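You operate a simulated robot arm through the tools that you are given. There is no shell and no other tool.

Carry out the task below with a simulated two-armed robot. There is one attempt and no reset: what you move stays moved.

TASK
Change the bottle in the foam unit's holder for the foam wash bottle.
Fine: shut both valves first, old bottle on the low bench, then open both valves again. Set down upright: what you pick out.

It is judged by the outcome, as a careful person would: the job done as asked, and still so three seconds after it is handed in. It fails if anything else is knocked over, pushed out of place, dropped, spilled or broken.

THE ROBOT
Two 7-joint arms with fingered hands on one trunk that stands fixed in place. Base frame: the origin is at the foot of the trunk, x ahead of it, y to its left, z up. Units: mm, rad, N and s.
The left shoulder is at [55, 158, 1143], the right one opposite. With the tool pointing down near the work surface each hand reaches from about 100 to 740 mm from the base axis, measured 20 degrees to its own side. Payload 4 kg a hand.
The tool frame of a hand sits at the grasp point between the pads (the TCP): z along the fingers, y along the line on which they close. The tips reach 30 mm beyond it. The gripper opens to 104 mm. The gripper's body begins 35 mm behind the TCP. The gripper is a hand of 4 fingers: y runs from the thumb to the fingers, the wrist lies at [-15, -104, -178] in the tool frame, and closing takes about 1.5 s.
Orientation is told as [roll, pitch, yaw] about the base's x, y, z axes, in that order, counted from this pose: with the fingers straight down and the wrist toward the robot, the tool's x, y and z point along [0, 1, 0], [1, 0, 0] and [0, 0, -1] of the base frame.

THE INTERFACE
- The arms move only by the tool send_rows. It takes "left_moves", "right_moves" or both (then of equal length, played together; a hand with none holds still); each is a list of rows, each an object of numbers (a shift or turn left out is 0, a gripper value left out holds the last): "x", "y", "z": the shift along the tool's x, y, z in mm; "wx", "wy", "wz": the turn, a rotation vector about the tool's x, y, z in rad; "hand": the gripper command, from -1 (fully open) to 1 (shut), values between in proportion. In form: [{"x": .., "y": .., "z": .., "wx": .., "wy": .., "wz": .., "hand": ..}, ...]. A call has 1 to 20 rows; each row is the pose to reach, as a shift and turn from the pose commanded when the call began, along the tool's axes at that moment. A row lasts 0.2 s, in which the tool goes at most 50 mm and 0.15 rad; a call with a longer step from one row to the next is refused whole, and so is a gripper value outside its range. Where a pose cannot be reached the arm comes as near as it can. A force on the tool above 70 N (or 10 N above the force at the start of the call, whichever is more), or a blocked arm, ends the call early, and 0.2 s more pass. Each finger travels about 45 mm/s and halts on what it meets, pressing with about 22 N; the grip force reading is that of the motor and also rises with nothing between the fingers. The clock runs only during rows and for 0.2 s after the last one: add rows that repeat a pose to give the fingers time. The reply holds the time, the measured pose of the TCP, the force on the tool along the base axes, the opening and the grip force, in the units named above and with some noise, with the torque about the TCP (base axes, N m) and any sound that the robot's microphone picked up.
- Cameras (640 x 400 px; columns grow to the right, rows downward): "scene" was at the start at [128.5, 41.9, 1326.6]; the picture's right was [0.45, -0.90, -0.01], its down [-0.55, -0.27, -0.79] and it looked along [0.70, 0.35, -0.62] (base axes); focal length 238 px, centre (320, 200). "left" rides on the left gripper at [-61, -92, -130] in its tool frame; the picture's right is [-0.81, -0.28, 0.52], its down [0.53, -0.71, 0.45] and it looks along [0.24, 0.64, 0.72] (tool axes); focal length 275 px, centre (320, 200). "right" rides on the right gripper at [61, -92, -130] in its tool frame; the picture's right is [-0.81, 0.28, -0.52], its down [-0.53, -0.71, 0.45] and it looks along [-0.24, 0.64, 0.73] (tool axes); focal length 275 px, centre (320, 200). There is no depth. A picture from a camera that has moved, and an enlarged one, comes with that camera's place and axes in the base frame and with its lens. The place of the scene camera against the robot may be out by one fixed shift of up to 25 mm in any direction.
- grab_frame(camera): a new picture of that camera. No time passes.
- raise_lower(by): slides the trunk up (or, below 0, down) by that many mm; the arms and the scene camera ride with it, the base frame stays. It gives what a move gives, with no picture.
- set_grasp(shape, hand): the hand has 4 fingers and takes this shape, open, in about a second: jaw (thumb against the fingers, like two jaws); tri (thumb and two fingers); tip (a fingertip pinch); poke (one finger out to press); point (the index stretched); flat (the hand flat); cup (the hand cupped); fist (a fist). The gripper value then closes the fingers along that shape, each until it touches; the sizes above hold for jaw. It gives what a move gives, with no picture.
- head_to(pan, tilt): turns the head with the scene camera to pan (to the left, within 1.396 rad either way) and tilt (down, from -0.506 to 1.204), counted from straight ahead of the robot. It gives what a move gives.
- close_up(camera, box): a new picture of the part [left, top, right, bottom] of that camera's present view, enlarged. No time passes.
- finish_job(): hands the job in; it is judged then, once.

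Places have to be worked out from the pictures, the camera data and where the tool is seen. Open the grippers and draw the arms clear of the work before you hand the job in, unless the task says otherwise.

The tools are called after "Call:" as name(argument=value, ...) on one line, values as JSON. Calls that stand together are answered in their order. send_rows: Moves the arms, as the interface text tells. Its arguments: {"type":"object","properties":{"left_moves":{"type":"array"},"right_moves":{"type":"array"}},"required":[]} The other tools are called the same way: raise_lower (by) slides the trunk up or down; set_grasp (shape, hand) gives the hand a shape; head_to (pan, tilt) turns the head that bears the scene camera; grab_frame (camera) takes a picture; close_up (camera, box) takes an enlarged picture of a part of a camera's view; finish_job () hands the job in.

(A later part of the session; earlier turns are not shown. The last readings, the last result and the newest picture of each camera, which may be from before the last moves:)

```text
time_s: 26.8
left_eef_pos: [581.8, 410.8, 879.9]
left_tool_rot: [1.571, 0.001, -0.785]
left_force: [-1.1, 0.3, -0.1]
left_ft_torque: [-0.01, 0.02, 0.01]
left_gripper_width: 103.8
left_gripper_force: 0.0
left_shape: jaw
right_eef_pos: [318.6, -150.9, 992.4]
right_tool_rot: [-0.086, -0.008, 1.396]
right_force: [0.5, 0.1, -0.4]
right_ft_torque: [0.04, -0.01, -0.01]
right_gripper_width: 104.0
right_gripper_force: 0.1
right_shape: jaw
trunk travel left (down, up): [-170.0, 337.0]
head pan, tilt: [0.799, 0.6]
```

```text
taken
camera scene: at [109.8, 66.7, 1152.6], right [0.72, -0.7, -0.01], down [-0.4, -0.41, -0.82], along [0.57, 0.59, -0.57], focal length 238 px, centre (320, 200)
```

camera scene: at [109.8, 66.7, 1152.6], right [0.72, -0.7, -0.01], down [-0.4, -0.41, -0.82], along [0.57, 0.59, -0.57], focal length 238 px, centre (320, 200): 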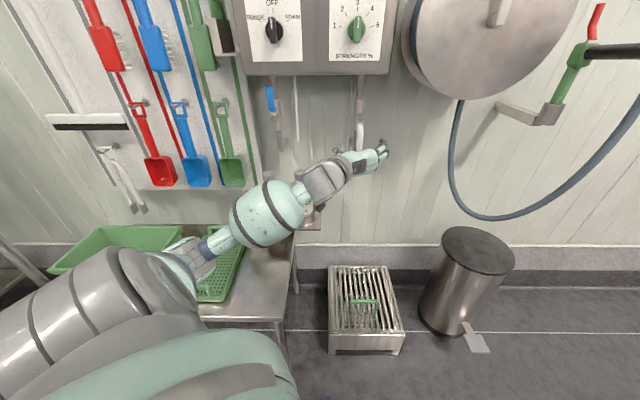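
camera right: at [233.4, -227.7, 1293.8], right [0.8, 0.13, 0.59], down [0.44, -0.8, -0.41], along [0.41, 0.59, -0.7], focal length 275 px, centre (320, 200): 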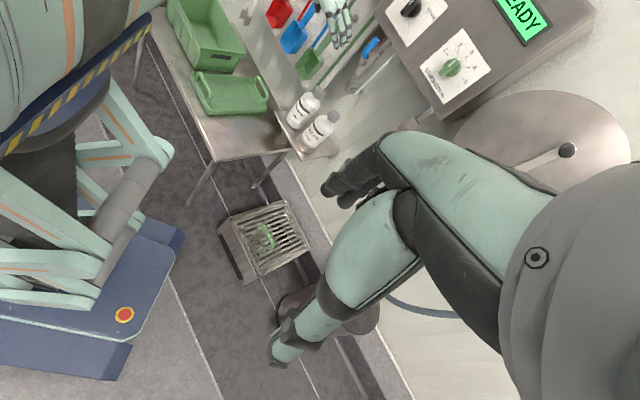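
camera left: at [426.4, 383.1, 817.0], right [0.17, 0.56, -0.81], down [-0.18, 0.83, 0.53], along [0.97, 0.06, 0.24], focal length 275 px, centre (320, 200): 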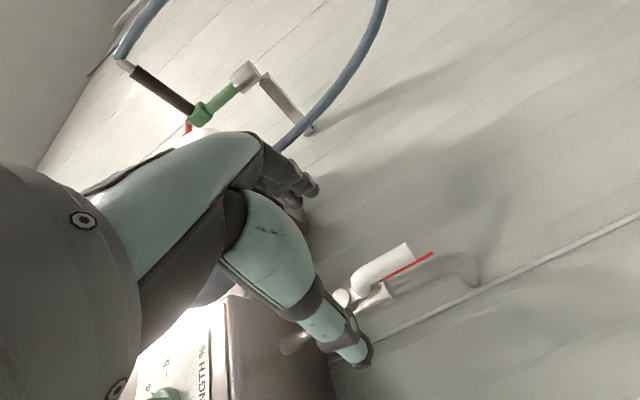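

The levelled pose was reached exactly. I'll zoom in on the white valve from this side.

Call:
close_up(camera="left", box=[270, 220, 510, 370])

Call:
close_up(camera="scene", box=[240, 60, 440, 200])

```text
2.67 times, centred on (390, 295) of left
camera zoom: at [426.4, 383.1, 817.0], right [0.17, 0.56, -0.81], down [-0.18, 0.83, 0.53], along [0.97, 0.06, 0.24], focal length 734 px, centre (133, -53)
```

zoom: 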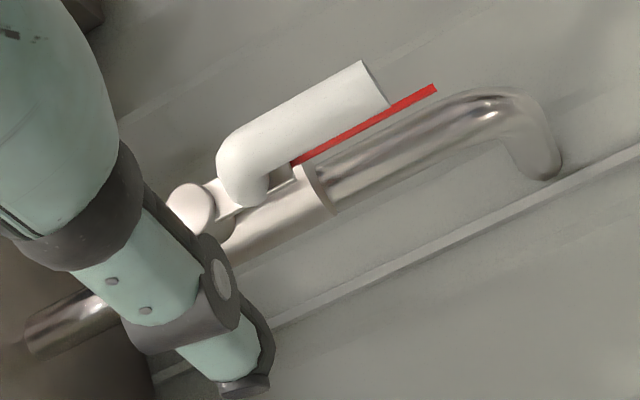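

```text
2.86 times, centred on (340, 130) of scene
camera zoom: at [109.8, 66.7, 1152.6], right [0.72, -0.7, -0.01], down [-0.4, -0.41, -0.82], along [0.57, 0.59, -0.57], focal length 680 px, centre (263, 400)
```

zoom: 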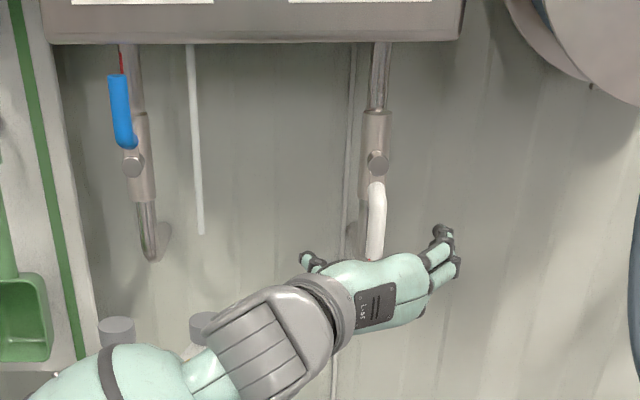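

The white lever hangs at about s=140 mm along the wall, d≈820 deep, from z≈900 to 840 with its pivot at z≈928. I'll move in with open jaws straddling the lever at z≈864 and close gently on it.

Call:
send_rows(left_moves=[{"x": -16, "y": 19, "z": 0}, {"x": -16, "y": 19, "z": 20}, {"x": -16, "y": 19, "z": 40}, {"x": -16, "y": 19, "z": 60}, {"x": -16, "y": 19, "z": 80}, {"x": -16, "y": 19, "z": 100}, {"x": -16, "y": 19, "z": 100}])

Call:
grab_frame(camera="left")

Call:
close_up(camera="scene", box=[280, 60, 440, 180])

```text
time_s: 28.4
left_eef_pos: [664.2, 466.1, 862.7]
left_tool_rot: [1.57, 0.001, -0.786]
left_force: [-0.2, -0.4, -0.6]
left_ft_torque: [-0.01, 0.02, 0.02]
left_gripper_width: 103.9
left_gripper_force: 0.1
left_shape: jaw
right_eef_pos: [318.6, -149.1, 993.0]
right_tool_rot: [-0.086, -0.007, 1.396]
right_force: [-1.1, -0.7, -0.2]
right_ft_torque: [0.02, 0.01, -0.01]
right_gripper_width: 103.8
right_gripper_force: 0.0
right_shape: jaw
trunk travel left (down, up): [-170.0, 337.0]
head pan, tilt: [0.799, 0.6]
```

```text
taken
camera left: at [508.4, 440.2, 801.0], right [0.17, 0.56, -0.81], down [-0.18, 0.83, 0.53], along [0.97, 0.06, 0.24], focal length 275 px, centre (320, 200)
```

left: 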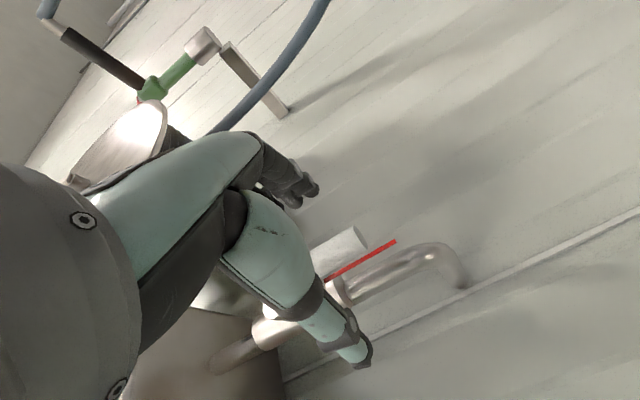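

```text
3.33 times, centred on (360, 120) of scene
camera zoom: at [110.1, 66.5, 1152.6], right [0.72, -0.7, -0.01], down [-0.4, -0.41, -0.82], along [0.57, 0.59, -0.57], focal length 793 px, centre (187, 467)
```

zoom: 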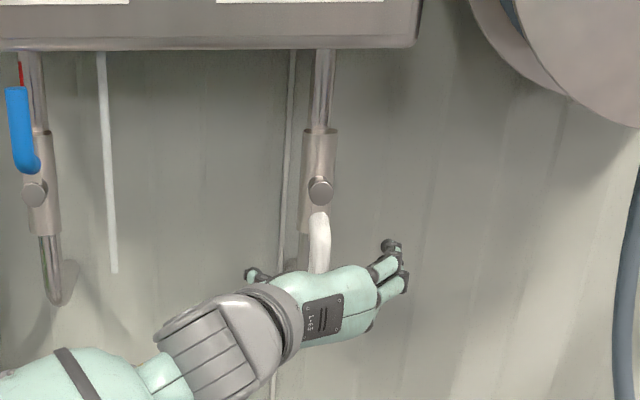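

The lever sits between thumb and fingers. I close the jaws on it, giving the fingers time, and check forces.

Call:
send_rows(left_moves=[{"y": -2, "hand": 0.3}, {"y": -2, "hand": 0.5}, {"y": -2, "hand": 0.7}, {"y": -2, "hand": 1}, {"y": -2, "hand": 1}, {"y": -2, "hand": 1}, {"y": -2, "hand": 1}, {"y": -2, "hand": 1}])

Call:
grab_frame(camera="left")

Call:
close_up(camera="scene", box=[280, 60, 440, 180])

```text
time_s: 30.2
left_eef_pos: [662.7, 467.8, 862.9]
left_tool_rot: [1.567, 0.002, -0.785]
left_force: [-1.8, -2.3, -0.1]
left_ft_torque: [0.03, 0.09, -0.03]
left_gripper_width: 13.3
left_gripper_force: 21.8
left_shape: jaw
right_eef_pos: [320.1, -148.2, 993.0]
right_tool_rot: [-0.086, -0.008, 1.394]
right_force: [-0.2, -0.1, 0.4]
right_ft_torque: [0.02, 0.01, -0.01]
right_gripper_width: 103.7
right_gripper_force: 0.1
right_shape: jaw
trunk travel left (down, up): [-170.0, 337.0]
head pan, tilt: [0.799, 0.6]
```

```text
taken
camera left: at [506.6, 441.3, 800.9], right [0.17, 0.56, -0.81], down [-0.18, 0.83, 0.53], along [0.97, 0.06, 0.24], focal length 275 px, centre (320, 200)
```

left: 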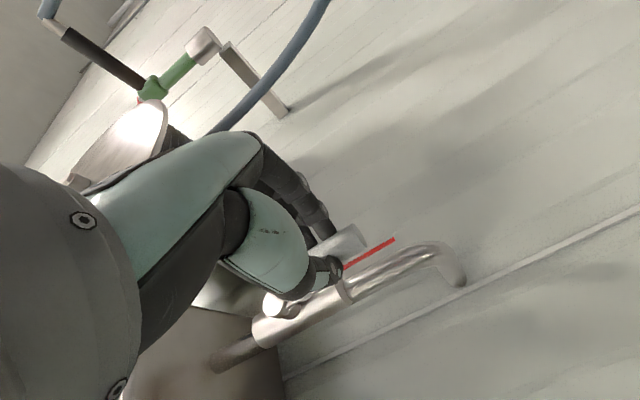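

```text
3.33 times, centred on (360, 120) of scene
camera zoom: at [110.1, 66.4, 1152.6], right [0.72, -0.7, -0.01], down [-0.4, -0.4, -0.82], along [0.57, 0.59, -0.57], focal length 793 px, centre (187, 467)
```

zoom: 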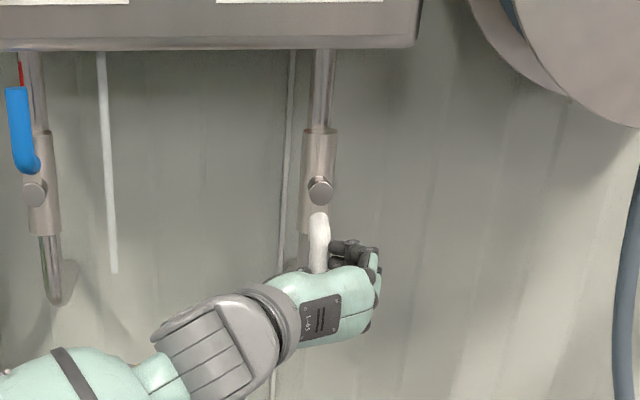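

The lever is held at 13 mm with the jaws. I test a small turn (about 9°) swinging the lever end to the right, watching the force.

Call:
send_rows(left_moves=[{"x": 0.1, "y": 3.2, "wz": -0.05}, {"x": 0.3, "y": 6.5, "wz": -0.1}, {"x": 0.7, "y": 9.7, "wz": -0.15}, {"x": 0.7, "y": 9.7, "wz": -0.15}])

Call:
close_up(camera="scene", box=[280, 60, 440, 180])

```text
time_s: 31.2
left_eef_pos: [668.3, 461.2, 863.4]
left_tool_rot: [1.569, -0.149, -0.787]
left_force: [-3.8, -5.5, -2.2]
left_ft_torque: [0.06, 0.08, -0.07]
left_gripper_width: 13.6
left_gripper_force: 21.5
left_shape: jaw
right_eef_pos: [319.1, -150.4, 992.6]
right_tool_rot: [-0.085, -0.01, 1.396]
right_force: [0.7, -0.6, 0.1]
right_ft_torque: [0.01, -0.03, -0.02]
right_gripper_width: 103.8
right_gripper_force: 0.1
right_shape: jaw
trunk travel left (down, up): [-170.0, 337.0]
head pan, tilt: [0.799, 0.6]
```

```text
3.33 times, centred on (360, 120) of scene
camera zoom: at [110.0, 66.0, 1152.6], right [0.72, -0.7, -0.01], down [-0.4, -0.4, -0.82], along [0.57, 0.59, -0.57], focal length 793 px, centre (187, 467)
```

zoom: 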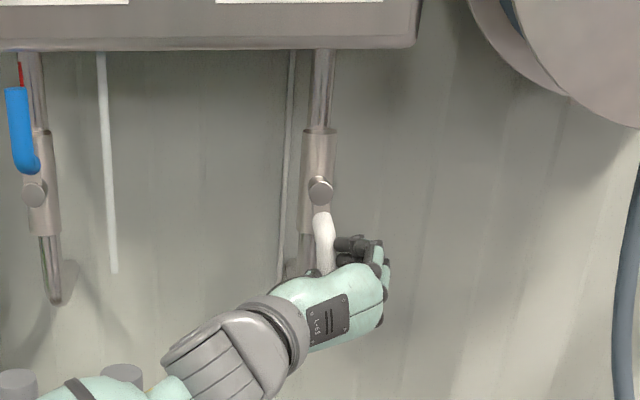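

The lever moves freely to the right with only a few newtons, so that's the closing direction. I continue along the arc to about 55° and check.

Call:
send_rows(left_moves=[{"x": 0.3, "y": 6.5, "wz": -0.1}, {"x": 1.3, "y": 12.9, "wz": -0.2}, {"x": 2.9, "y": 19.2, "wz": -0.3}, {"x": 5.1, "y": 25.3, "wz": -0.4}, {"x": 8.0, "y": 31.2, "wz": -0.5}, {"x": 11.4, "y": 36.7, "wz": -0.6}, {"x": 15.3, "y": 41.9, "wz": -0.7}, {"x": 19.7, "y": 46.6, "wz": -0.8}, {"x": 19.7, "y": 46.6, "wz": -0.8}])

Call:
close_up(camera="scene", box=[280, 60, 440, 180])

Call:
grab_frame(camera="left")

```text
time_s: 33.2
left_eef_pos: [701.5, 428.9, 889.8]
left_tool_rot: [1.57, -0.951, -0.785]
left_force: [-4.7, -12.5, -3.4]
left_ft_torque: [0.07, 0.11, -0.17]
left_gripper_width: 13.8
left_gripper_force: 21.9
left_shape: jaw
right_eef_pos: [318.7, -150.0, 991.9]
right_tool_rot: [-0.085, -0.01, 1.395]
right_force: [-0.4, -1.0, -0.2]
right_ft_torque: [-0.03, -0.02, 0.0]
right_gripper_width: 103.6
right_gripper_force: 0.1
right_shape: jaw
trunk travel left (down, up): [-170.0, 337.0]
head pan, tilt: [0.799, 0.6]
```

```text
3.33 times, centred on (360, 120) of scene
camera zoom: at [110.2, 65.1, 1152.7], right [0.72, -0.7, -0.01], down [-0.4, -0.4, -0.82], along [0.57, 0.59, -0.57], focal length 793 px, centre (187, 467)
```

zoom: 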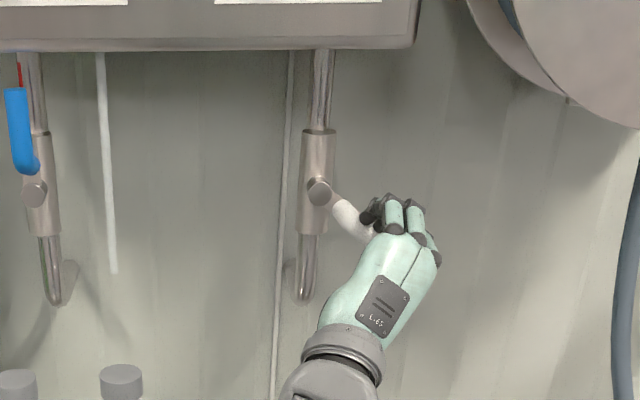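

```text
taken
camera left: at [607.8, 340.9, 778.2], right [0.72, 0.01, -0.69], down [-0.28, 0.92, -0.27], along [0.64, 0.39, 0.67], focal length 275 px, centre (320, 200)
```

left: 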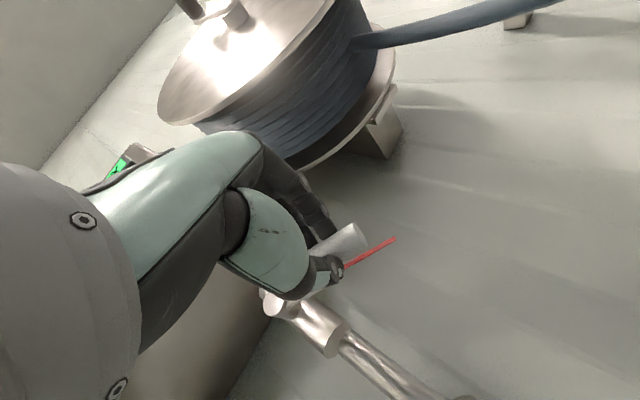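

The lever (with its red indicator) follows the hand. I carry on to the full quarter turn.

Call:
send_rows(left_moves=[{"x": 0.3, "y": 6.5, "wz": -0.1}, {"x": 1.3, "y": 12.9, "wz": -0.2}, {"x": 2.9, "y": 19.2, "wz": -0.3}, {"x": 5.1, "y": 25.3, "wz": -0.4}, {"x": 8.0, "y": 31.2, "wz": -0.5}, {"x": 12.1, "y": 37.8, "wz": -0.62}, {"x": 12.1, "y": 37.8, "wz": -0.62}])

Call:
close_up(camera="scene", box=[280, 60, 440, 180])

```text
time_s: 34.8
left_eef_pos: [708.9, 420.6, 927.1]
left_tool_rot: [0.404, -1.569, 0.382]
left_force: [5.2, -14.0, -1.4]
left_ft_torque: [0.11, 0.19, -0.28]
left_gripper_width: 13.5
left_gripper_force: 21.6
left_shape: jaw
right_eef_pos: [319.6, -150.6, 992.5]
right_tool_rot: [-0.086, -0.01, 1.398]
right_force: [1.2, 0.0, 0.5]
right_ft_torque: [0.0, -0.04, -0.01]
right_gripper_width: 103.6
right_gripper_force: 0.1
right_shape: jaw
trunk travel left (down, up): [-170.0, 337.0]
head pan, tilt: [0.799, 0.6]
```

```text
3.33 times, centred on (360, 120) of scene
camera zoom: at [111.4, 64.7, 1152.6], right [0.72, -0.7, -0.01], down [-0.41, -0.4, -0.82], along [0.57, 0.59, -0.57], focal length 793 px, centre (187, 467)
```

zoom: 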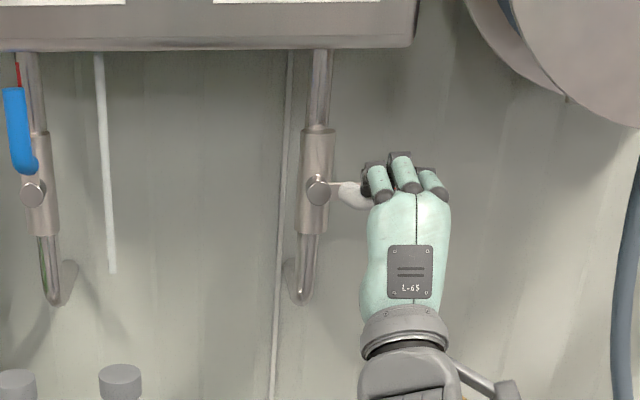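

The lever now lies horizontal, across the pipe. I nudge a further ~3° to see if the stop is felt.

Call:
send_rows(left_moves=[{"x": 0, "y": 2.0, "wz": -0.03}, {"x": 0.1, "y": 3.9, "wz": -0.06}, {"x": 0.1, "y": 3.9, "wz": -0.06}])

Call:
grab_frame(camera="left")

```text
time_s: 35.6
left_eef_pos: [710.8, 420.1, 930.6]
left_tool_rot: [-1.511, -1.513, 2.293]
left_force: [-2.5, -21.3, -10.2]
left_ft_torque: [-0.1, 0.39, -0.33]
left_gripper_width: 14.0
left_gripper_force: 22.0
left_shape: jaw
right_eef_pos: [319.6, -150.4, 992.0]
right_tool_rot: [-0.084, -0.01, 1.397]
right_force: [0.3, 0.1, 0.5]
right_ft_torque: [0.03, 0.03, -0.03]
right_gripper_width: 103.9
right_gripper_force: 0.1
right_shape: jaw
trunk travel left (down, up): [-170.0, 337.0]
head pan, tilt: [0.799, 0.6]
```

```text
taken
camera left: at [665.9, 282.4, 841.2], right [0.95, -0.22, -0.23], down [-0.03, 0.67, -0.74], along [0.32, 0.71, 0.63], focal length 275 px, centre (320, 200)
```

left: 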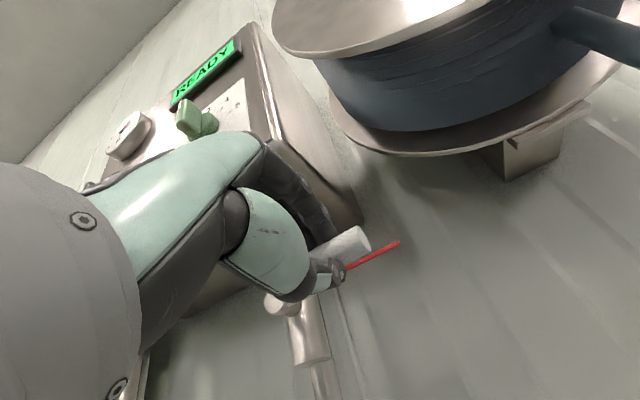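

Force rises against the turn, so the white valve is at its closed stop. I open the jaws and back straight out.

Call:
send_rows(left_moves=[{"hand": -0.2}, {"hand": -0.6}, {"hand": -0.6}, {"hand": -0.6}, {"hand": -0.6}, {"z": -15}, {"z": -35}, {"z": -60}, {"z": -85}, {"z": -110}, {"z": -110}])

Call:
close_up(camera="scene", box=[240, 40, 440, 180])

Call:
grab_frame(camera="left")

```text
time_s: 38.2
left_eef_pos: [616.5, 343.2, 995.3]
left_tool_rot: [-2.1, -1.413, 2.882]
left_force: [0.3, -0.4, 0.3]
left_ft_torque: [-0.01, 0.0, -0.01]
left_gripper_width: 83.2
left_gripper_force: 0.1
left_shape: jaw
right_eef_pos: [305.8, -149.7, 995.2]
right_tool_rot: [-0.103, -0.012, 1.398]
right_force: [-0.1, -0.7, -0.3]
right_ft_torque: [-0.01, -0.02, -0.01]
right_gripper_width: 103.9
right_gripper_force: 0.1
right_shape: jaw
trunk travel left (down, up): [-170.0, 337.0]
head pan, tilt: [0.799, 0.6]
stopped in row 11 (left hand): the arm was blocked; the commanded pose is now the measured one
```

```text
2.86 times, centred on (340, 110) of scene
camera zoom: at [108.6, 66.2, 1151.9], right [0.72, -0.7, -0.01], down [-0.4, -0.4, -0.82], along [0.57, 0.59, -0.57], focal length 680 px, centre (263, 457)
```

zoom: 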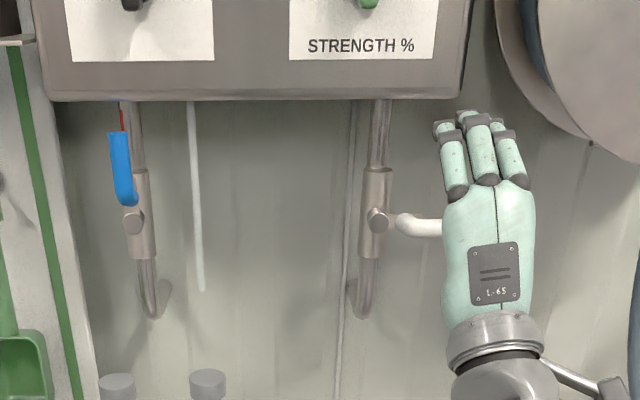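

```text
taken
camera left: at [582.3, 205.6, 901.2], right [0.97, -0.22, -0.12], down [0.06, 0.67, -0.74], along [0.24, 0.71, 0.66], focal length 275 px, centre (320, 200)
```

left: 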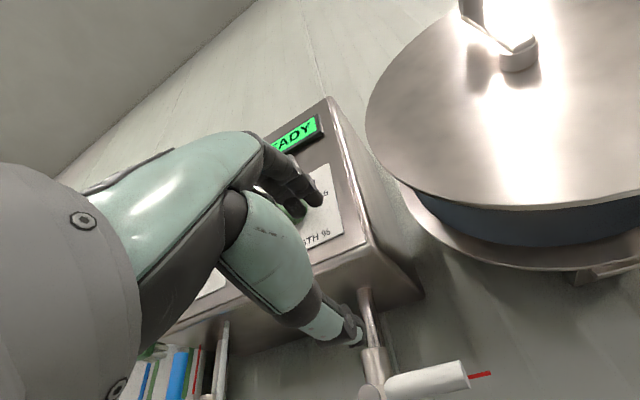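

The white lever is across its pipe and stays there (closed). Now I roll the hand back to the wrist-left pose while sliding left, to a stand-off in front of the blue valve.

Call:
send_rows(left_moves=[{"x": 20.4, "y": 2.2, "z": 0.6, "wx": 0.005, "wy": -0.004, "wz": 0.114}, {"x": 40.9, "y": 4.4, "z": 1.2, "wx": 0.01, "wy": -0.009, "wz": 0.228}, {"x": 61.3, "y": 6.6, "z": 1.8, "wx": 0.016, "wy": -0.013, "wz": 0.341}, {"x": 81.7, "y": 8.8, "z": 2.5, "wx": 0.021, "wy": -0.017, "wz": 0.455}, {"x": 102.2, "y": 11, "z": 3.1, "wx": 0.026, "wy": -0.022, "wz": 0.569}, {"x": 122.6, "y": 13.2, "z": 3.7, "wx": 0.031, "wy": -0.026, "wz": 0.683}, {"x": 143, "y": 15.4, "z": 4.3, "wx": 0.036, "wy": -0.03, "wz": 0.797}, {"x": 163.5, "y": 17.6, "z": 4.9, "wx": 0.042, "wy": -0.035, "wz": 0.91}, {"x": 183.9, "y": 19.8, "z": 5.5, "wx": 0.047, "wy": -0.039, "wz": 1.024}, {"x": 204.3, "y": 22, "z": 6.1, "wx": 0.052, "wy": -0.043, "wz": 1.138}, {"x": 224.8, "y": 24.2, "z": 6.7, "wx": 0.057, "wy": -0.048, "wz": 1.252}, {"x": 245.2, "y": 26.4, "z": 7.4, "wx": 0.062, "wy": -0.052, "wz": 1.366}, {"x": 265.6, "y": 28.6, "z": 8, "wx": 0.068, "wy": -0.056, "wz": 1.479}, {"x": 286.1, "y": 30.8, "z": 8.6, "wx": 0.073, "wy": -0.061, "wz": 1.593}, {"x": 306.5, "y": 33, "z": 9.2, "wx": 0.078, "wy": -0.065, "wz": 1.707}, {"x": 306.5, "y": 33, "z": 9.2, "wx": 0.078, "wy": -0.065, "wz": 1.707, "hand": -1}])

Call:
grab_frame(camera="left")

Call:
grab_frame(camera="scene")

```text
time_s: 41.6
left_eef_pos: [410.6, 567.9, 978.5]
left_tool_rot: [1.542, 0.014, -0.785]
left_force: [-0.6, -0.3, 0.0]
left_ft_torque: [0.0, -0.03, 0.0]
left_gripper_width: 103.7
left_gripper_force: 0.0
left_shape: jaw
right_eef_pos: [308.4, -147.5, 995.4]
right_tool_rot: [-0.097, -0.01, 1.397]
right_force: [-0.1, 0.1, 0.3]
right_ft_torque: [-0.01, -0.05, 0.02]
right_gripper_width: 103.7
right_gripper_force: 0.1
right_shape: jaw
trunk travel left (down, up): [-170.0, 337.0]
head pan, tilt: [0.799, 0.6]
```

```text
taken
camera left: at [252.2, 540.4, 920.9], right [0.15, 0.55, -0.82], down [-0.17, 0.83, 0.53], along [0.97, 0.06, 0.21], focal length 275 px, centre (320, 200)
```

left: 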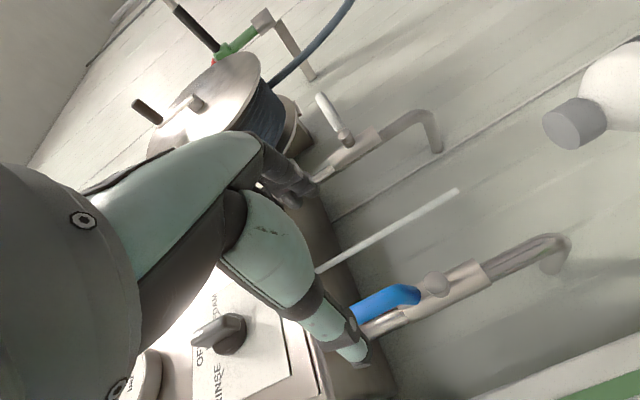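

```text
taken
camera scene: at [110.2, 66.5, 1152.6], right [0.72, -0.7, -0.01], down [-0.4, -0.41, -0.82], along [0.57, 0.59, -0.57], focal length 238 px, centre (320, 200)
```

scene: 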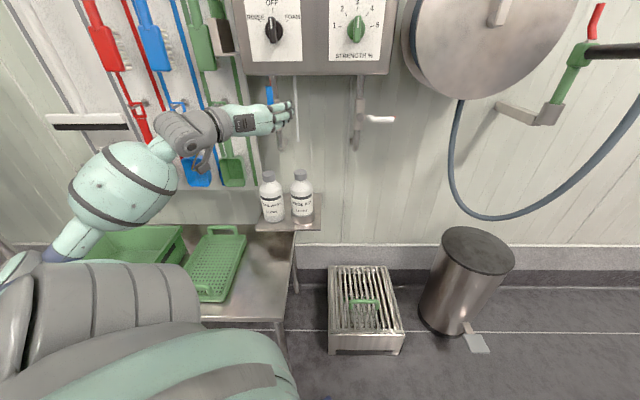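

White lever stays closed. The blue pivot measures ≈[524, 692, 928] with the lever standing up at s≈−117, d≈820. I approach it with the jaws half open to stay clear of the hanging tube.

Call:
send_rows(left_moves=[{"x": 4, "y": -2, "wy": 0.01, "wz": -0.005, "hand": -0.2}, {"x": 8, "y": -4, "z": 15, "wy": 0.02, "wz": -0.01, "hand": -0.2}, {"x": 12.5, "y": -6, "z": 35, "wy": 0.029, "wz": -0.014, "hand": -0.2}, {"x": 12.5, "y": -6, "z": 55, "wy": 0.029, "wz": -0.014, "hand": -0.2}, {"x": 12.5, "y": -6, "z": 75, "wy": 0.029, "wz": -0.014, "hand": -0.2}, {"x": 12.5, "y": -6, "z": 93, "wy": 0.029, "wz": -0.014, "hand": -0.2}, {"x": 12.5, "y": -6, "z": 110, "wy": 0.029, "wz": -0.014, "hand": -0.2}, {"x": 12.5, "y": -6, "z": 110, "wy": 0.029, "wz": -0.014, "hand": -0.2}])

Call:
grab_frame(camera="left")

Call:
close_up(camera="scene", box=[200, 40, 360, 160])

```text
time_s: 43.4
left_eef_pos: [482.9, 650.5, 988.8]
left_tool_rot: [1.573, -0.004, -0.783]
left_force: [0.0, -0.5, 0.1]
left_ft_torque: [-0.02, -0.04, 0.02]
left_gripper_width: 62.8
left_gripper_force: 0.1
left_shape: jaw
right_eef_pos: [306.8, -148.1, 995.6]
right_tool_rot: [-0.098, -0.01, 1.397]
right_force: [-0.4, 0.2, 1.3]
right_ft_torque: [-0.05, 0.02, -0.02]
right_gripper_width: 103.9
right_gripper_force: 0.1
right_shape: jaw
trunk travel left (down, up): [-170.0, 337.0]
head pan, tilt: [0.799, 0.6]
```

```text
taken
camera left: at [327.2, 623.7, 925.6], right [0.17, 0.56, -0.81], down [-0.19, 0.83, 0.53], along [0.97, 0.06, 0.25], focal length 275 px, centre (320, 200)
```

left: 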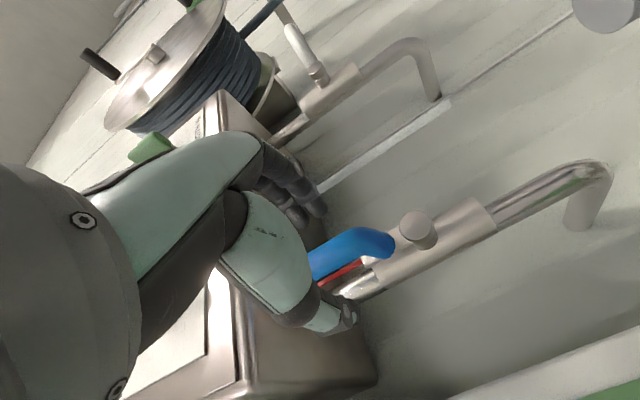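

```text
3.33 times, centred on (280, 100) of scene
camera zoom: at [109.8, 66.5, 1152.6], right [0.72, -0.7, -0.01], down [-0.4, -0.41, -0.82], along [0.57, 0.59, -0.57], focal length 793 px, centre (453, 533)
```

zoom: 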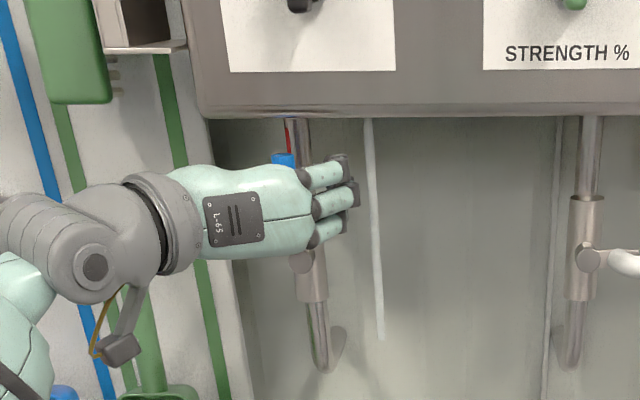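

The blue lever lies between thumb and fingers. I close on it.

Call:
send_rows(left_moves=[{"hand": 0.3}, {"hand": 0.7}, {"hand": 1}, {"hand": 1}, {"hand": 1}, {"hand": 1}])

Call:
grab_frame(camera="left")

```text
time_s: 44.8
left_eef_pos: [482.4, 649.3, 988.7]
left_tool_rot: [1.57, -0.004, -0.783]
left_force: [-0.6, 0.4, -0.1]
left_ft_torque: [0.07, 0.08, 0.0]
left_gripper_width: 13.7
left_gripper_force: 21.8
left_shape: jaw
right_eef_pos: [307.1, -149.4, 995.6]
right_tool_rot: [-0.096, -0.01, 1.397]
right_force: [0.1, 0.0, 0.0]
right_ft_torque: [-0.03, -0.02, 0.01]
right_gripper_width: 103.8
right_gripper_force: 0.1
right_shape: jaw
trunk travel left (down, up): [-170.0, 337.0]
head pan, tilt: [0.799, 0.6]
```

```text
taken
camera left: at [327.2, 623.6, 925.5], right [0.17, 0.56, -0.81], down [-0.19, 0.83, 0.53], along [0.97, 0.06, 0.25], focal length 275 px, centre (320, 200)
```

left: 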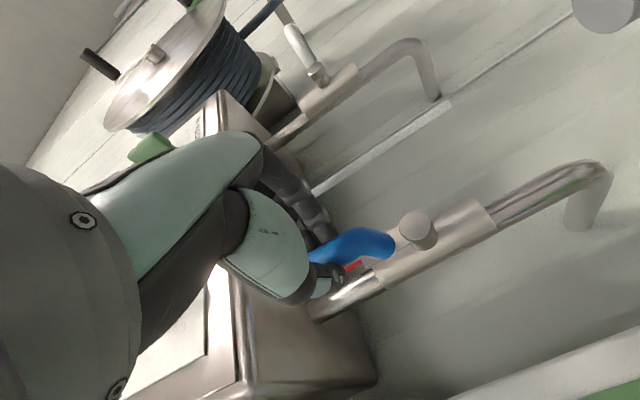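

Gripped at 13.7 mm. I test a small turn, swinging the blue lever's top to the left, watching the force.

Call:
send_rows(left_moves=[{"y": -1.8, "wz": -0.03}, {"x": -0.1, "y": -3.7, "wz": -0.06}, {"x": -0.25, "y": -5.5, "wz": -0.09}, {"x": -0.4, "y": -7.3, "wz": -0.12}, {"x": -0.4, "y": -7.3, "wz": -0.12}])

Call:
grab_frame(camera="left")

```text
time_s: 46.0
left_eef_pos: [477.6, 656.9, 989.0]
left_tool_rot: [1.571, -0.124, -0.782]
left_force: [1.0, 0.6, 1.7]
left_ft_torque: [0.06, -0.01, -0.01]
left_gripper_width: 13.8
left_gripper_force: 22.4
left_shape: jaw
right_eef_pos: [306.8, -149.0, 996.0]
right_tool_rot: [-0.098, -0.009, 1.397]
right_force: [0.8, 0.9, -0.7]
right_ft_torque: [0.01, 0.01, -0.02]
right_gripper_width: 103.6
right_gripper_force: 0.0
right_shape: jaw
trunk travel left (down, up): [-170.0, 337.0]
head pan, tilt: [0.799, 0.6]
```

```text
taken
camera left: at [327.8, 622.8, 914.5], right [0.24, 0.49, -0.84], down [-0.23, 0.87, 0.44], along [0.94, 0.08, 0.32], focal length 275 px, centre (320, 200)
```

left: 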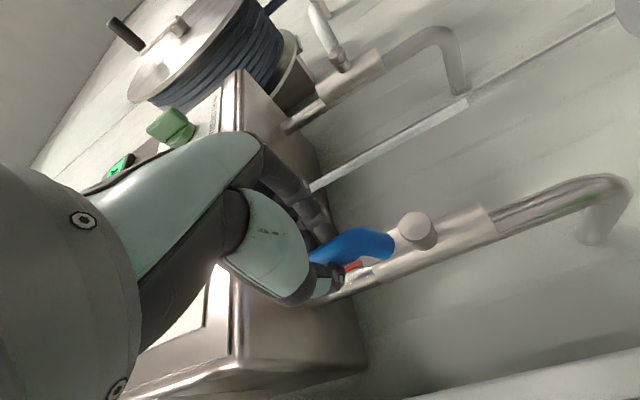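

It turns freely to the left, so that closes it. I follow the arc on to about 55°.

Call:
send_rows(left_moves=[{"x": -0.3, "y": -6.1, "wz": -0.1}, {"x": -1.2, "y": -12.1, "wz": -0.2}, {"x": -2.7, "y": -18, "wz": -0.3}, {"x": -4.8, "y": -23.8, "wz": -0.4}, {"x": -7.5, "y": -29.2, "wz": -0.5}, {"x": -10.7, "y": -34.4, "wz": -0.6}, {"x": -14.3, "y": -39.3, "wz": -0.7}, {"x": -18.5, "y": -43.8, "wz": -0.8}, {"x": -18.5, "y": -43.8, "wz": -0.8}])

Call:
grab_frame(camera="left")

Call:
close_up(camera="scene", box=[200, 40, 360, 160])

```text
time_s: 48.0
left_eef_pos: [448.5, 684.4, 965.3]
left_tool_rot: [1.574, -0.926, -0.788]
left_force: [-6.0, -2.9, 2.5]
left_ft_torque: [0.06, -0.04, 0.06]
left_gripper_width: 13.6
left_gripper_force: 21.9
left_shape: jaw
right_eef_pos: [307.8, -150.3, 995.2]
right_tool_rot: [-0.1, -0.014, 1.395]
right_force: [-0.2, -0.7, -0.7]
right_ft_torque: [0.0, -0.03, 0.03]
right_gripper_width: 103.9
right_gripper_force: 0.0
right_shape: jaw
trunk travel left (down, up): [-170.0, 337.0]
head pan, tilt: [0.799, 0.6]
```

```text
taken
camera left: at [353.6, 598.0, 853.0], right [0.71, 0.03, -0.71], down [-0.28, 0.93, -0.25], along [0.65, 0.38, 0.66], focal length 275 px, centre (320, 200)
```

left: 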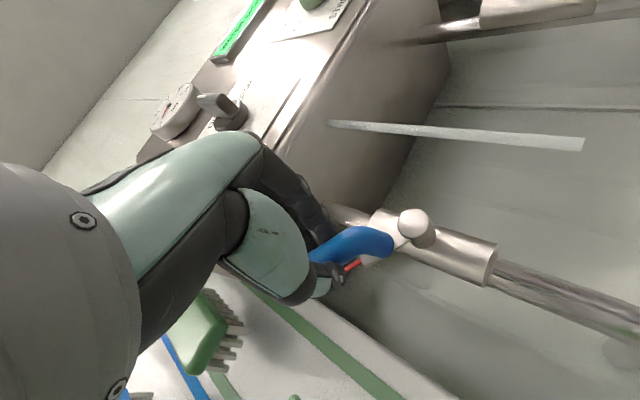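

```text
3.33 times, centred on (280, 100) of scene
camera zoom: at [109.0, 66.0, 1152.7], right [0.72, -0.7, -0.01], down [-0.4, -0.4, -0.82], along [0.57, 0.59, -0.57], focal length 793 px, centre (453, 533)
```

zoom: 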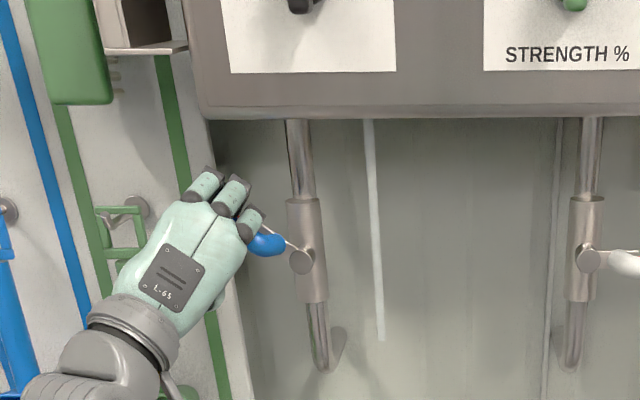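

At about 53°, moving well. I complete the quarter turn with a slight overshoot to feel the stop.

Call:
send_rows(left_moves=[{"x": -0.3, "y": -6.1, "wz": -0.1}, {"x": -1.2, "y": -12.1, "wz": -0.2}, {"x": -2.7, "y": -18, "wz": -0.3}, {"x": -4.8, "y": -23.8, "wz": -0.4}, {"x": -7.5, "y": -29.2, "wz": -0.5}, {"x": -10.7, "y": -34.4, "wz": -0.6}, {"x": -12.8, "y": -37.4, "wz": -0.66}, {"x": -12.8, "y": -37.4, "wz": -0.66}])

Call:
close_up(camera="scene", box=[200, 40, 360, 160])

```text
time_s: 49.8
left_eef_pos: [438.1, 692.5, 928.4]
left_tool_rot: [-1.848, -1.557, 2.637]
left_force: [7.0, -1.4, 10.0]
left_ft_torque: [0.32, -0.09, -0.11]
left_gripper_width: 13.2
left_gripper_force: 22.0
left_shape: jaw
right_eef_pos: [308.0, -149.5, 994.9]
right_tool_rot: [-0.098, -0.013, 1.397]
right_force: [0.0, -0.1, -0.3]
right_ft_torque: [0.0, 0.03, -0.01]
right_gripper_width: 103.9
right_gripper_force: 0.1
right_shape: jaw
trunk travel left (down, up): [-170.0, 337.0]
head pan, tilt: [0.799, 0.6]
```

```text
3.33 times, centred on (280, 100) of scene
camera zoom: at [110.3, 65.1, 1152.7], right [0.72, -0.7, -0.01], down [-0.41, -0.4, -0.82], along [0.57, 0.59, -0.57], focal length 793 px, centre (453, 533)
```

zoom: 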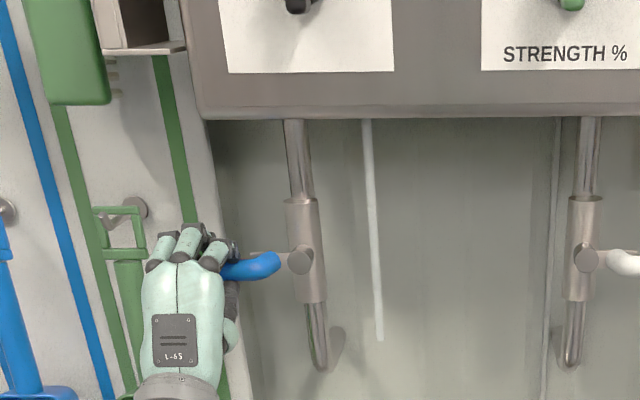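

The blue lever is across its pipe and the reaction force shows the stop. I nudge once more, then open and back out only 55 mm before rolling the hand back.

Call:
send_rows(left_moves=[{"y": -2, "wz": -0.03}, {"y": -2, "wz": -0.03}, {"y": 0, "wz": 0, "hand": 0.2}, {"y": 0, "wz": 0, "hand": -0.3}, {"hand": -0.3}, {"hand": -0.3}, {"hand": -0.3}, {"z": -12}, {"z": -26}, {"z": -40}, {"z": -55}, {"z": -55}])

Call:
close_up(camera="scene", box=[200, 40, 360, 160])

Call:
grab_frame(camera="left")

```text
time_s: 52.4
left_eef_pos: [400.2, 654.7, 926.2]
left_tool_rot: [-1.548, -1.558, 2.335]
left_force: [-0.2, -0.4, 0.3]
left_ft_torque: [-0.02, -0.03, -0.04]
left_gripper_width: 67.1
left_gripper_force: 0.0
left_shape: jaw
right_eef_pos: [307.7, -148.9, 995.8]
right_tool_rot: [-0.098, -0.01, 1.396]
right_force: [-0.3, -0.1, -1.1]
right_ft_torque: [0.02, 0.01, -0.01]
right_gripper_width: 103.8
right_gripper_force: 0.1
right_shape: jaw
trunk travel left (down, up): [-170.0, 337.0]
head pan, tilt: [0.799, 0.6]
```

```text
3.33 times, centred on (280, 100) of scene
camera zoom: at [110.2, 66.7, 1152.6], right [0.72, -0.7, -0.01], down [-0.4, -0.41, -0.82], along [0.57, 0.59, -0.57], focal length 793 px, centre (453, 533)
```

zoom: 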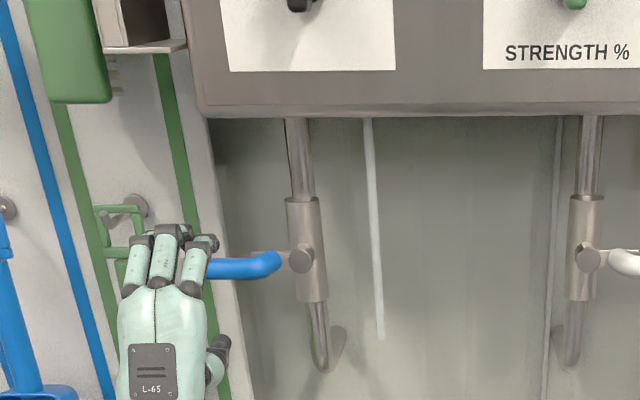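

```text
taken
camera left: at [353.8, 518.3, 833.6], right [0.94, -0.21, -0.26], down [-0.05, 0.69, -0.72], along [0.33, 0.69, 0.64], focal length 275 px, centre (320, 200)
```

left: 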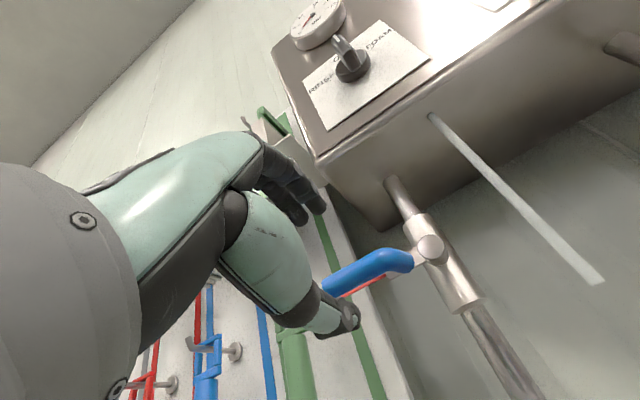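

Both levers now lie across their pipes. I roll the hand back to wrist-left and move it in front of the bottles at a safe distance (d≈700).

Call:
send_rows(left_moves=[{"x": -11.2, "y": -6.3, "z": -10, "wz": 0.132}, {"x": -22.5, "y": -12.7, "z": -20, "wz": 0.264}, {"x": -33.8, "y": -19, "z": -30, "wz": 0.396}, {"x": -45, "y": -25.3, "z": -38, "wz": 0.528}, {"x": -56.2, "y": -31.7, "z": -44, "wz": 0.66}, {"x": -67.5, "y": -38, "z": -46, "wz": 0.793}, {"x": -78.8, "y": -44.3, "z": -46, "wz": 0.925}, {"x": -90, "y": -50.7, "z": -46, "wz": 1.057}, {"x": -101.2, "y": -57, "z": -46, "wz": 1.189}, {"x": -112.5, "y": -63.3, "z": -46, "wz": 1.321}, {"x": -123.8, "y": -69.7, "z": -46, "wz": 1.453}, {"x": -135, "y": -76, "z": -46, "wz": 1.585}, {"x": -135, "y": -76, "z": -46, "wz": 1.585}])

Call:
raise_lower(by=-160)

Call:
grab_frame(camera="left")

Call:
grab_frame(camera="scene")

```text
time_s: 55.2
left_eef_pos: [463.8, 526.5, 851.5]
left_tool_rot: [1.57, 0.005, -0.785]
left_force: [0.6, -0.2, 0.0]
left_ft_torque: [0.0, 0.02, 0.0]
left_gripper_width: 67.5
left_gripper_force: 0.1
left_shape: jaw
right_eef_pos: [307.4, -149.1, 996.1]
right_tool_rot: [-0.098, -0.011, 1.398]
right_force: [-0.1, -0.6, -0.6]
right_ft_torque: [0.0, 0.06, -0.01]
right_gripper_width: 103.8
right_gripper_force: 0.0
right_shape: jaw
trunk travel left (down, up): [-170.0, 337.0]
head pan, tilt: [0.799, 0.6]
```

```text
time_s: 57.0
left_eef_pos: [463.0, 527.0, 691.3]
left_tool_rot: [1.571, 0.001, -0.783]
left_force: [0.3, 1.2, 0.8]
left_ft_torque: [0.0, -0.02, -0.03]
left_gripper_width: 67.1
left_gripper_force: 0.0
left_shape: jaw
right_eef_pos: [307.2, -148.9, 835.1]
right_tool_rot: [-0.098, -0.01, 1.394]
right_force: [-0.3, -0.6, 0.7]
right_ft_torque: [0.0, -0.03, 0.0]
right_gripper_width: 103.9
right_gripper_force: 0.1
right_shape: jaw
trunk travel left (down, up): [-10.0, 497.0]
head pan, tilt: [0.799, 0.6]
```

```text
taken
camera left: at [308.1, 499.4, 628.8], right [0.17, 0.56, -0.81], down [-0.18, 0.83, 0.53], along [0.97, 0.06, 0.24], focal length 275 px, centre (320, 200)
```

left: 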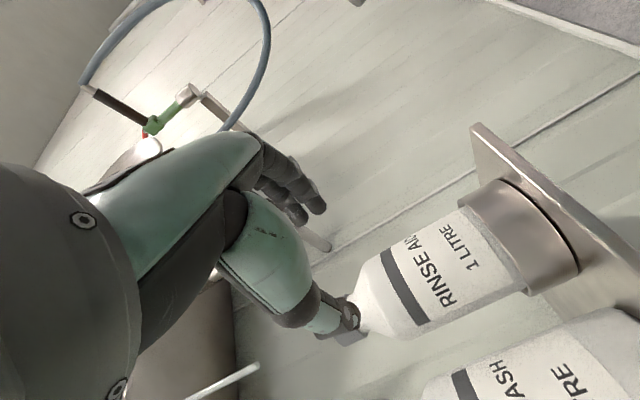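

```text
taken
camera scene: at [107.8, 66.5, 992.5], right [0.72, -0.7, -0.01], down [-0.4, -0.41, -0.82], along [0.57, 0.59, -0.57], focal length 238 px, centre (320, 200)
```

scene: 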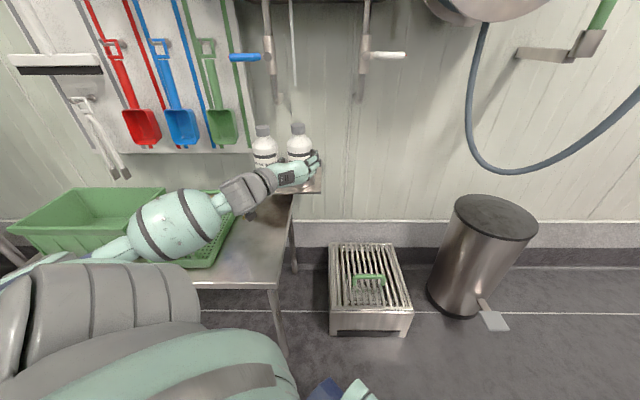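

Both valves read closed in the wide view. The RINSE AID bottle is about 76 mm across with its axis near [569, 633]; ring top z≈588. I'll zoom in to refine both bottles before reaching in.

Call:
close_up(camera="scene", box=[220, 80, 360, 200])

Call:
close_up(camera="left", box=[320, 120, 640, 400])

Call:
close_up(camera="scene", box=[160, 170, 340, 340])

```text
3.33 times, centred on (290, 140) of scene
camera zoom: at [107.8, 66.5, 992.5], right [0.72, -0.7, -0.01], down [-0.4, -0.41, -0.82], along [0.57, 0.59, -0.57], focal length 793 px, centre (420, 400)
```

zoom: 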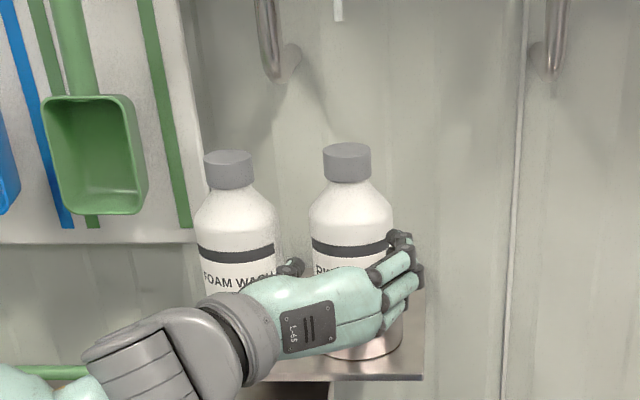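

```text
1.43 times, centred on (480, 260) of left
camera zoom: at [308.1, 499.4, 628.8], right [0.17, 0.56, -0.81], down [-0.18, 0.83, 0.53], along [0.97, 0.06, 0.24], focal length 393 px, centre (91, 114)
```

zoom: 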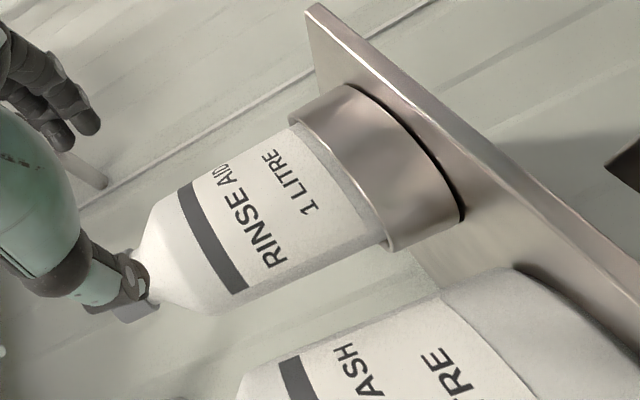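

```text
2.35 times, centred on (250, 255) of scene
camera zoom: at [107.8, 66.5, 992.5], right [0.72, -0.7, -0.01], down [-0.4, -0.41, -0.82], along [0.57, 0.59, -0.57], focal length 560 px, centre (485, 71)
```

zoom: 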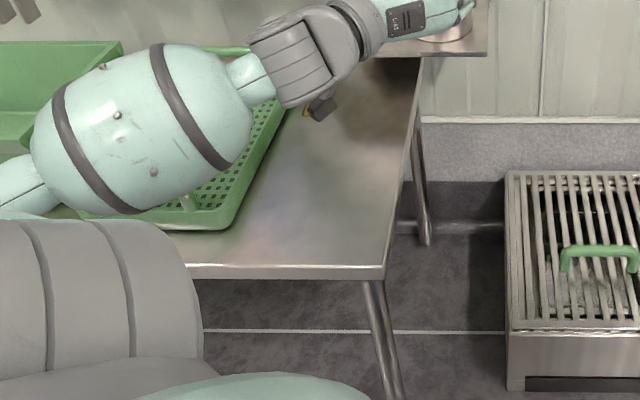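

Bench top is at z≈447 with free space right of the tray. I'll tilt the hand about 20° down, open to ~92 mm and line up in front of the RINSE AID bottle at z≈650.

Call:
send_rows(left_moves=[{"x": -8, "y": 0, "wy": -0.07, "hand": -0.77}, {"x": -16, "y": 0.5, "wy": -0.14, "hand": -0.77}, {"x": -24, "y": 1, "wy": -0.21, "hand": -0.77}, {"x": -32, "y": 1, "z": 5, "wy": -0.28, "hand": -0.77}, {"x": -41, "y": 1, "z": 10, "wy": -0.349, "hand": -0.77}, {"x": -41, "y": 1, "z": 20, "wy": -0.349, "hand": -0.77}, {"x": -41, "y": 1, "z": 20, "wy": -0.349, "hand": -0.77}])

Call:
grab_frame(camera="left")

Call:
close_up(camera="scene", box=[220, 80, 360, 200])

```text
time_s: 58.6
left_eef_pos: [478.3, 540.0, 650.7]
left_tool_rot: [1.221, 0.001, -0.783]
left_force: [-0.5, -1.1, 0.3]
left_ft_torque: [0.0, 0.01, 0.01]
left_gripper_width: 91.9
left_gripper_force: 0.1
left_shape: jaw
right_eef_pos: [307.4, -147.8, 835.1]
right_tool_rot: [-0.098, -0.01, 1.396]
right_force: [-0.7, 0.9, 0.4]
right_ft_torque: [0.0, 0.02, -0.01]
right_gripper_width: 104.2
right_gripper_force: 0.0
right_shape: jaw
trunk travel left (down, up): [-10.0, 497.0]
head pan, tilt: [0.799, 0.6]
```

```text
taken
camera left: at [313.8, 504.5, 636.3], right [-0.05, 0.34, -0.94], down [-0.07, 0.94, 0.35], along [1.0, 0.09, -0.02], focal length 275 px, centre (320, 200)
```

left: 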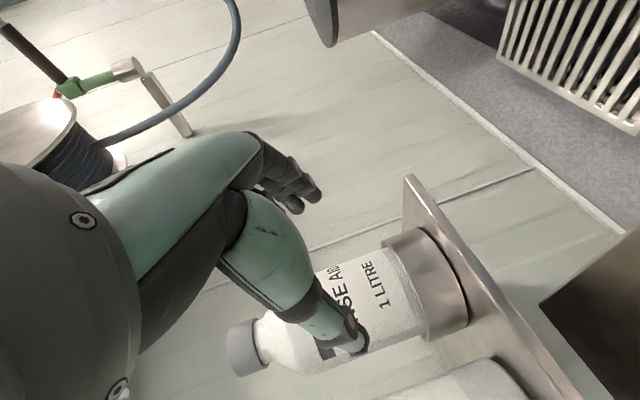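

```text
3.33 times, centred on (290, 140) of scene
camera zoom: at [107.8, 66.6, 992.5], right [0.72, -0.7, -0.01], down [-0.4, -0.41, -0.82], along [0.57, 0.59, -0.57], focal length 793 px, centre (420, 400)
```

zoom: 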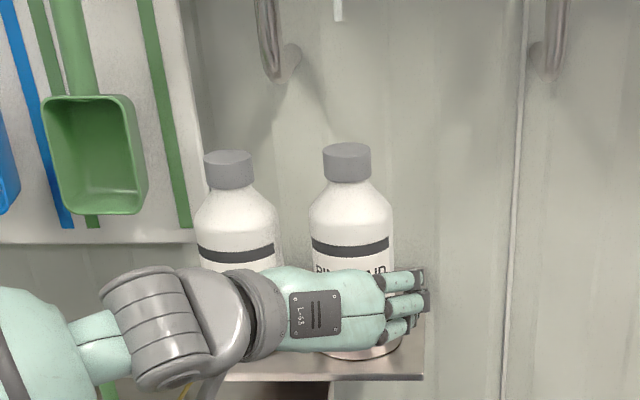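

The hand is lined up at [478, 540, 651]. I zoom in to check the bottle sits centred between thumb and fingers before moving in.

Call:
close_up(camera="left", box=[220, 180, 480, 400])

```text
1.82 times, centred on (350, 290) of left
camera zoom: at [313.8, 504.5, 636.3], right [-0.05, 0.34, -0.94], down [-0.07, 0.94, 0.35], along [1.0, 0.09, -0.02], focal length 500 px, centre (266, 36)
```

zoom: 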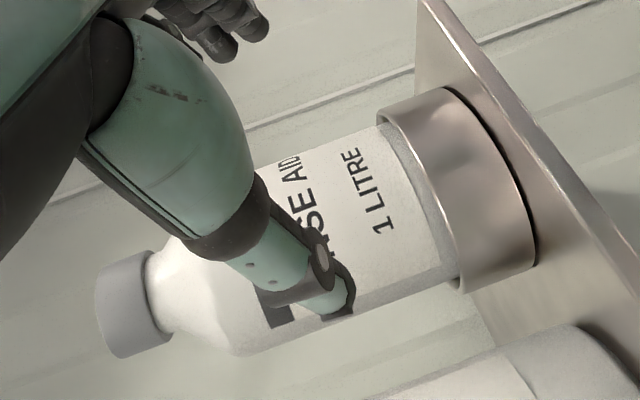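

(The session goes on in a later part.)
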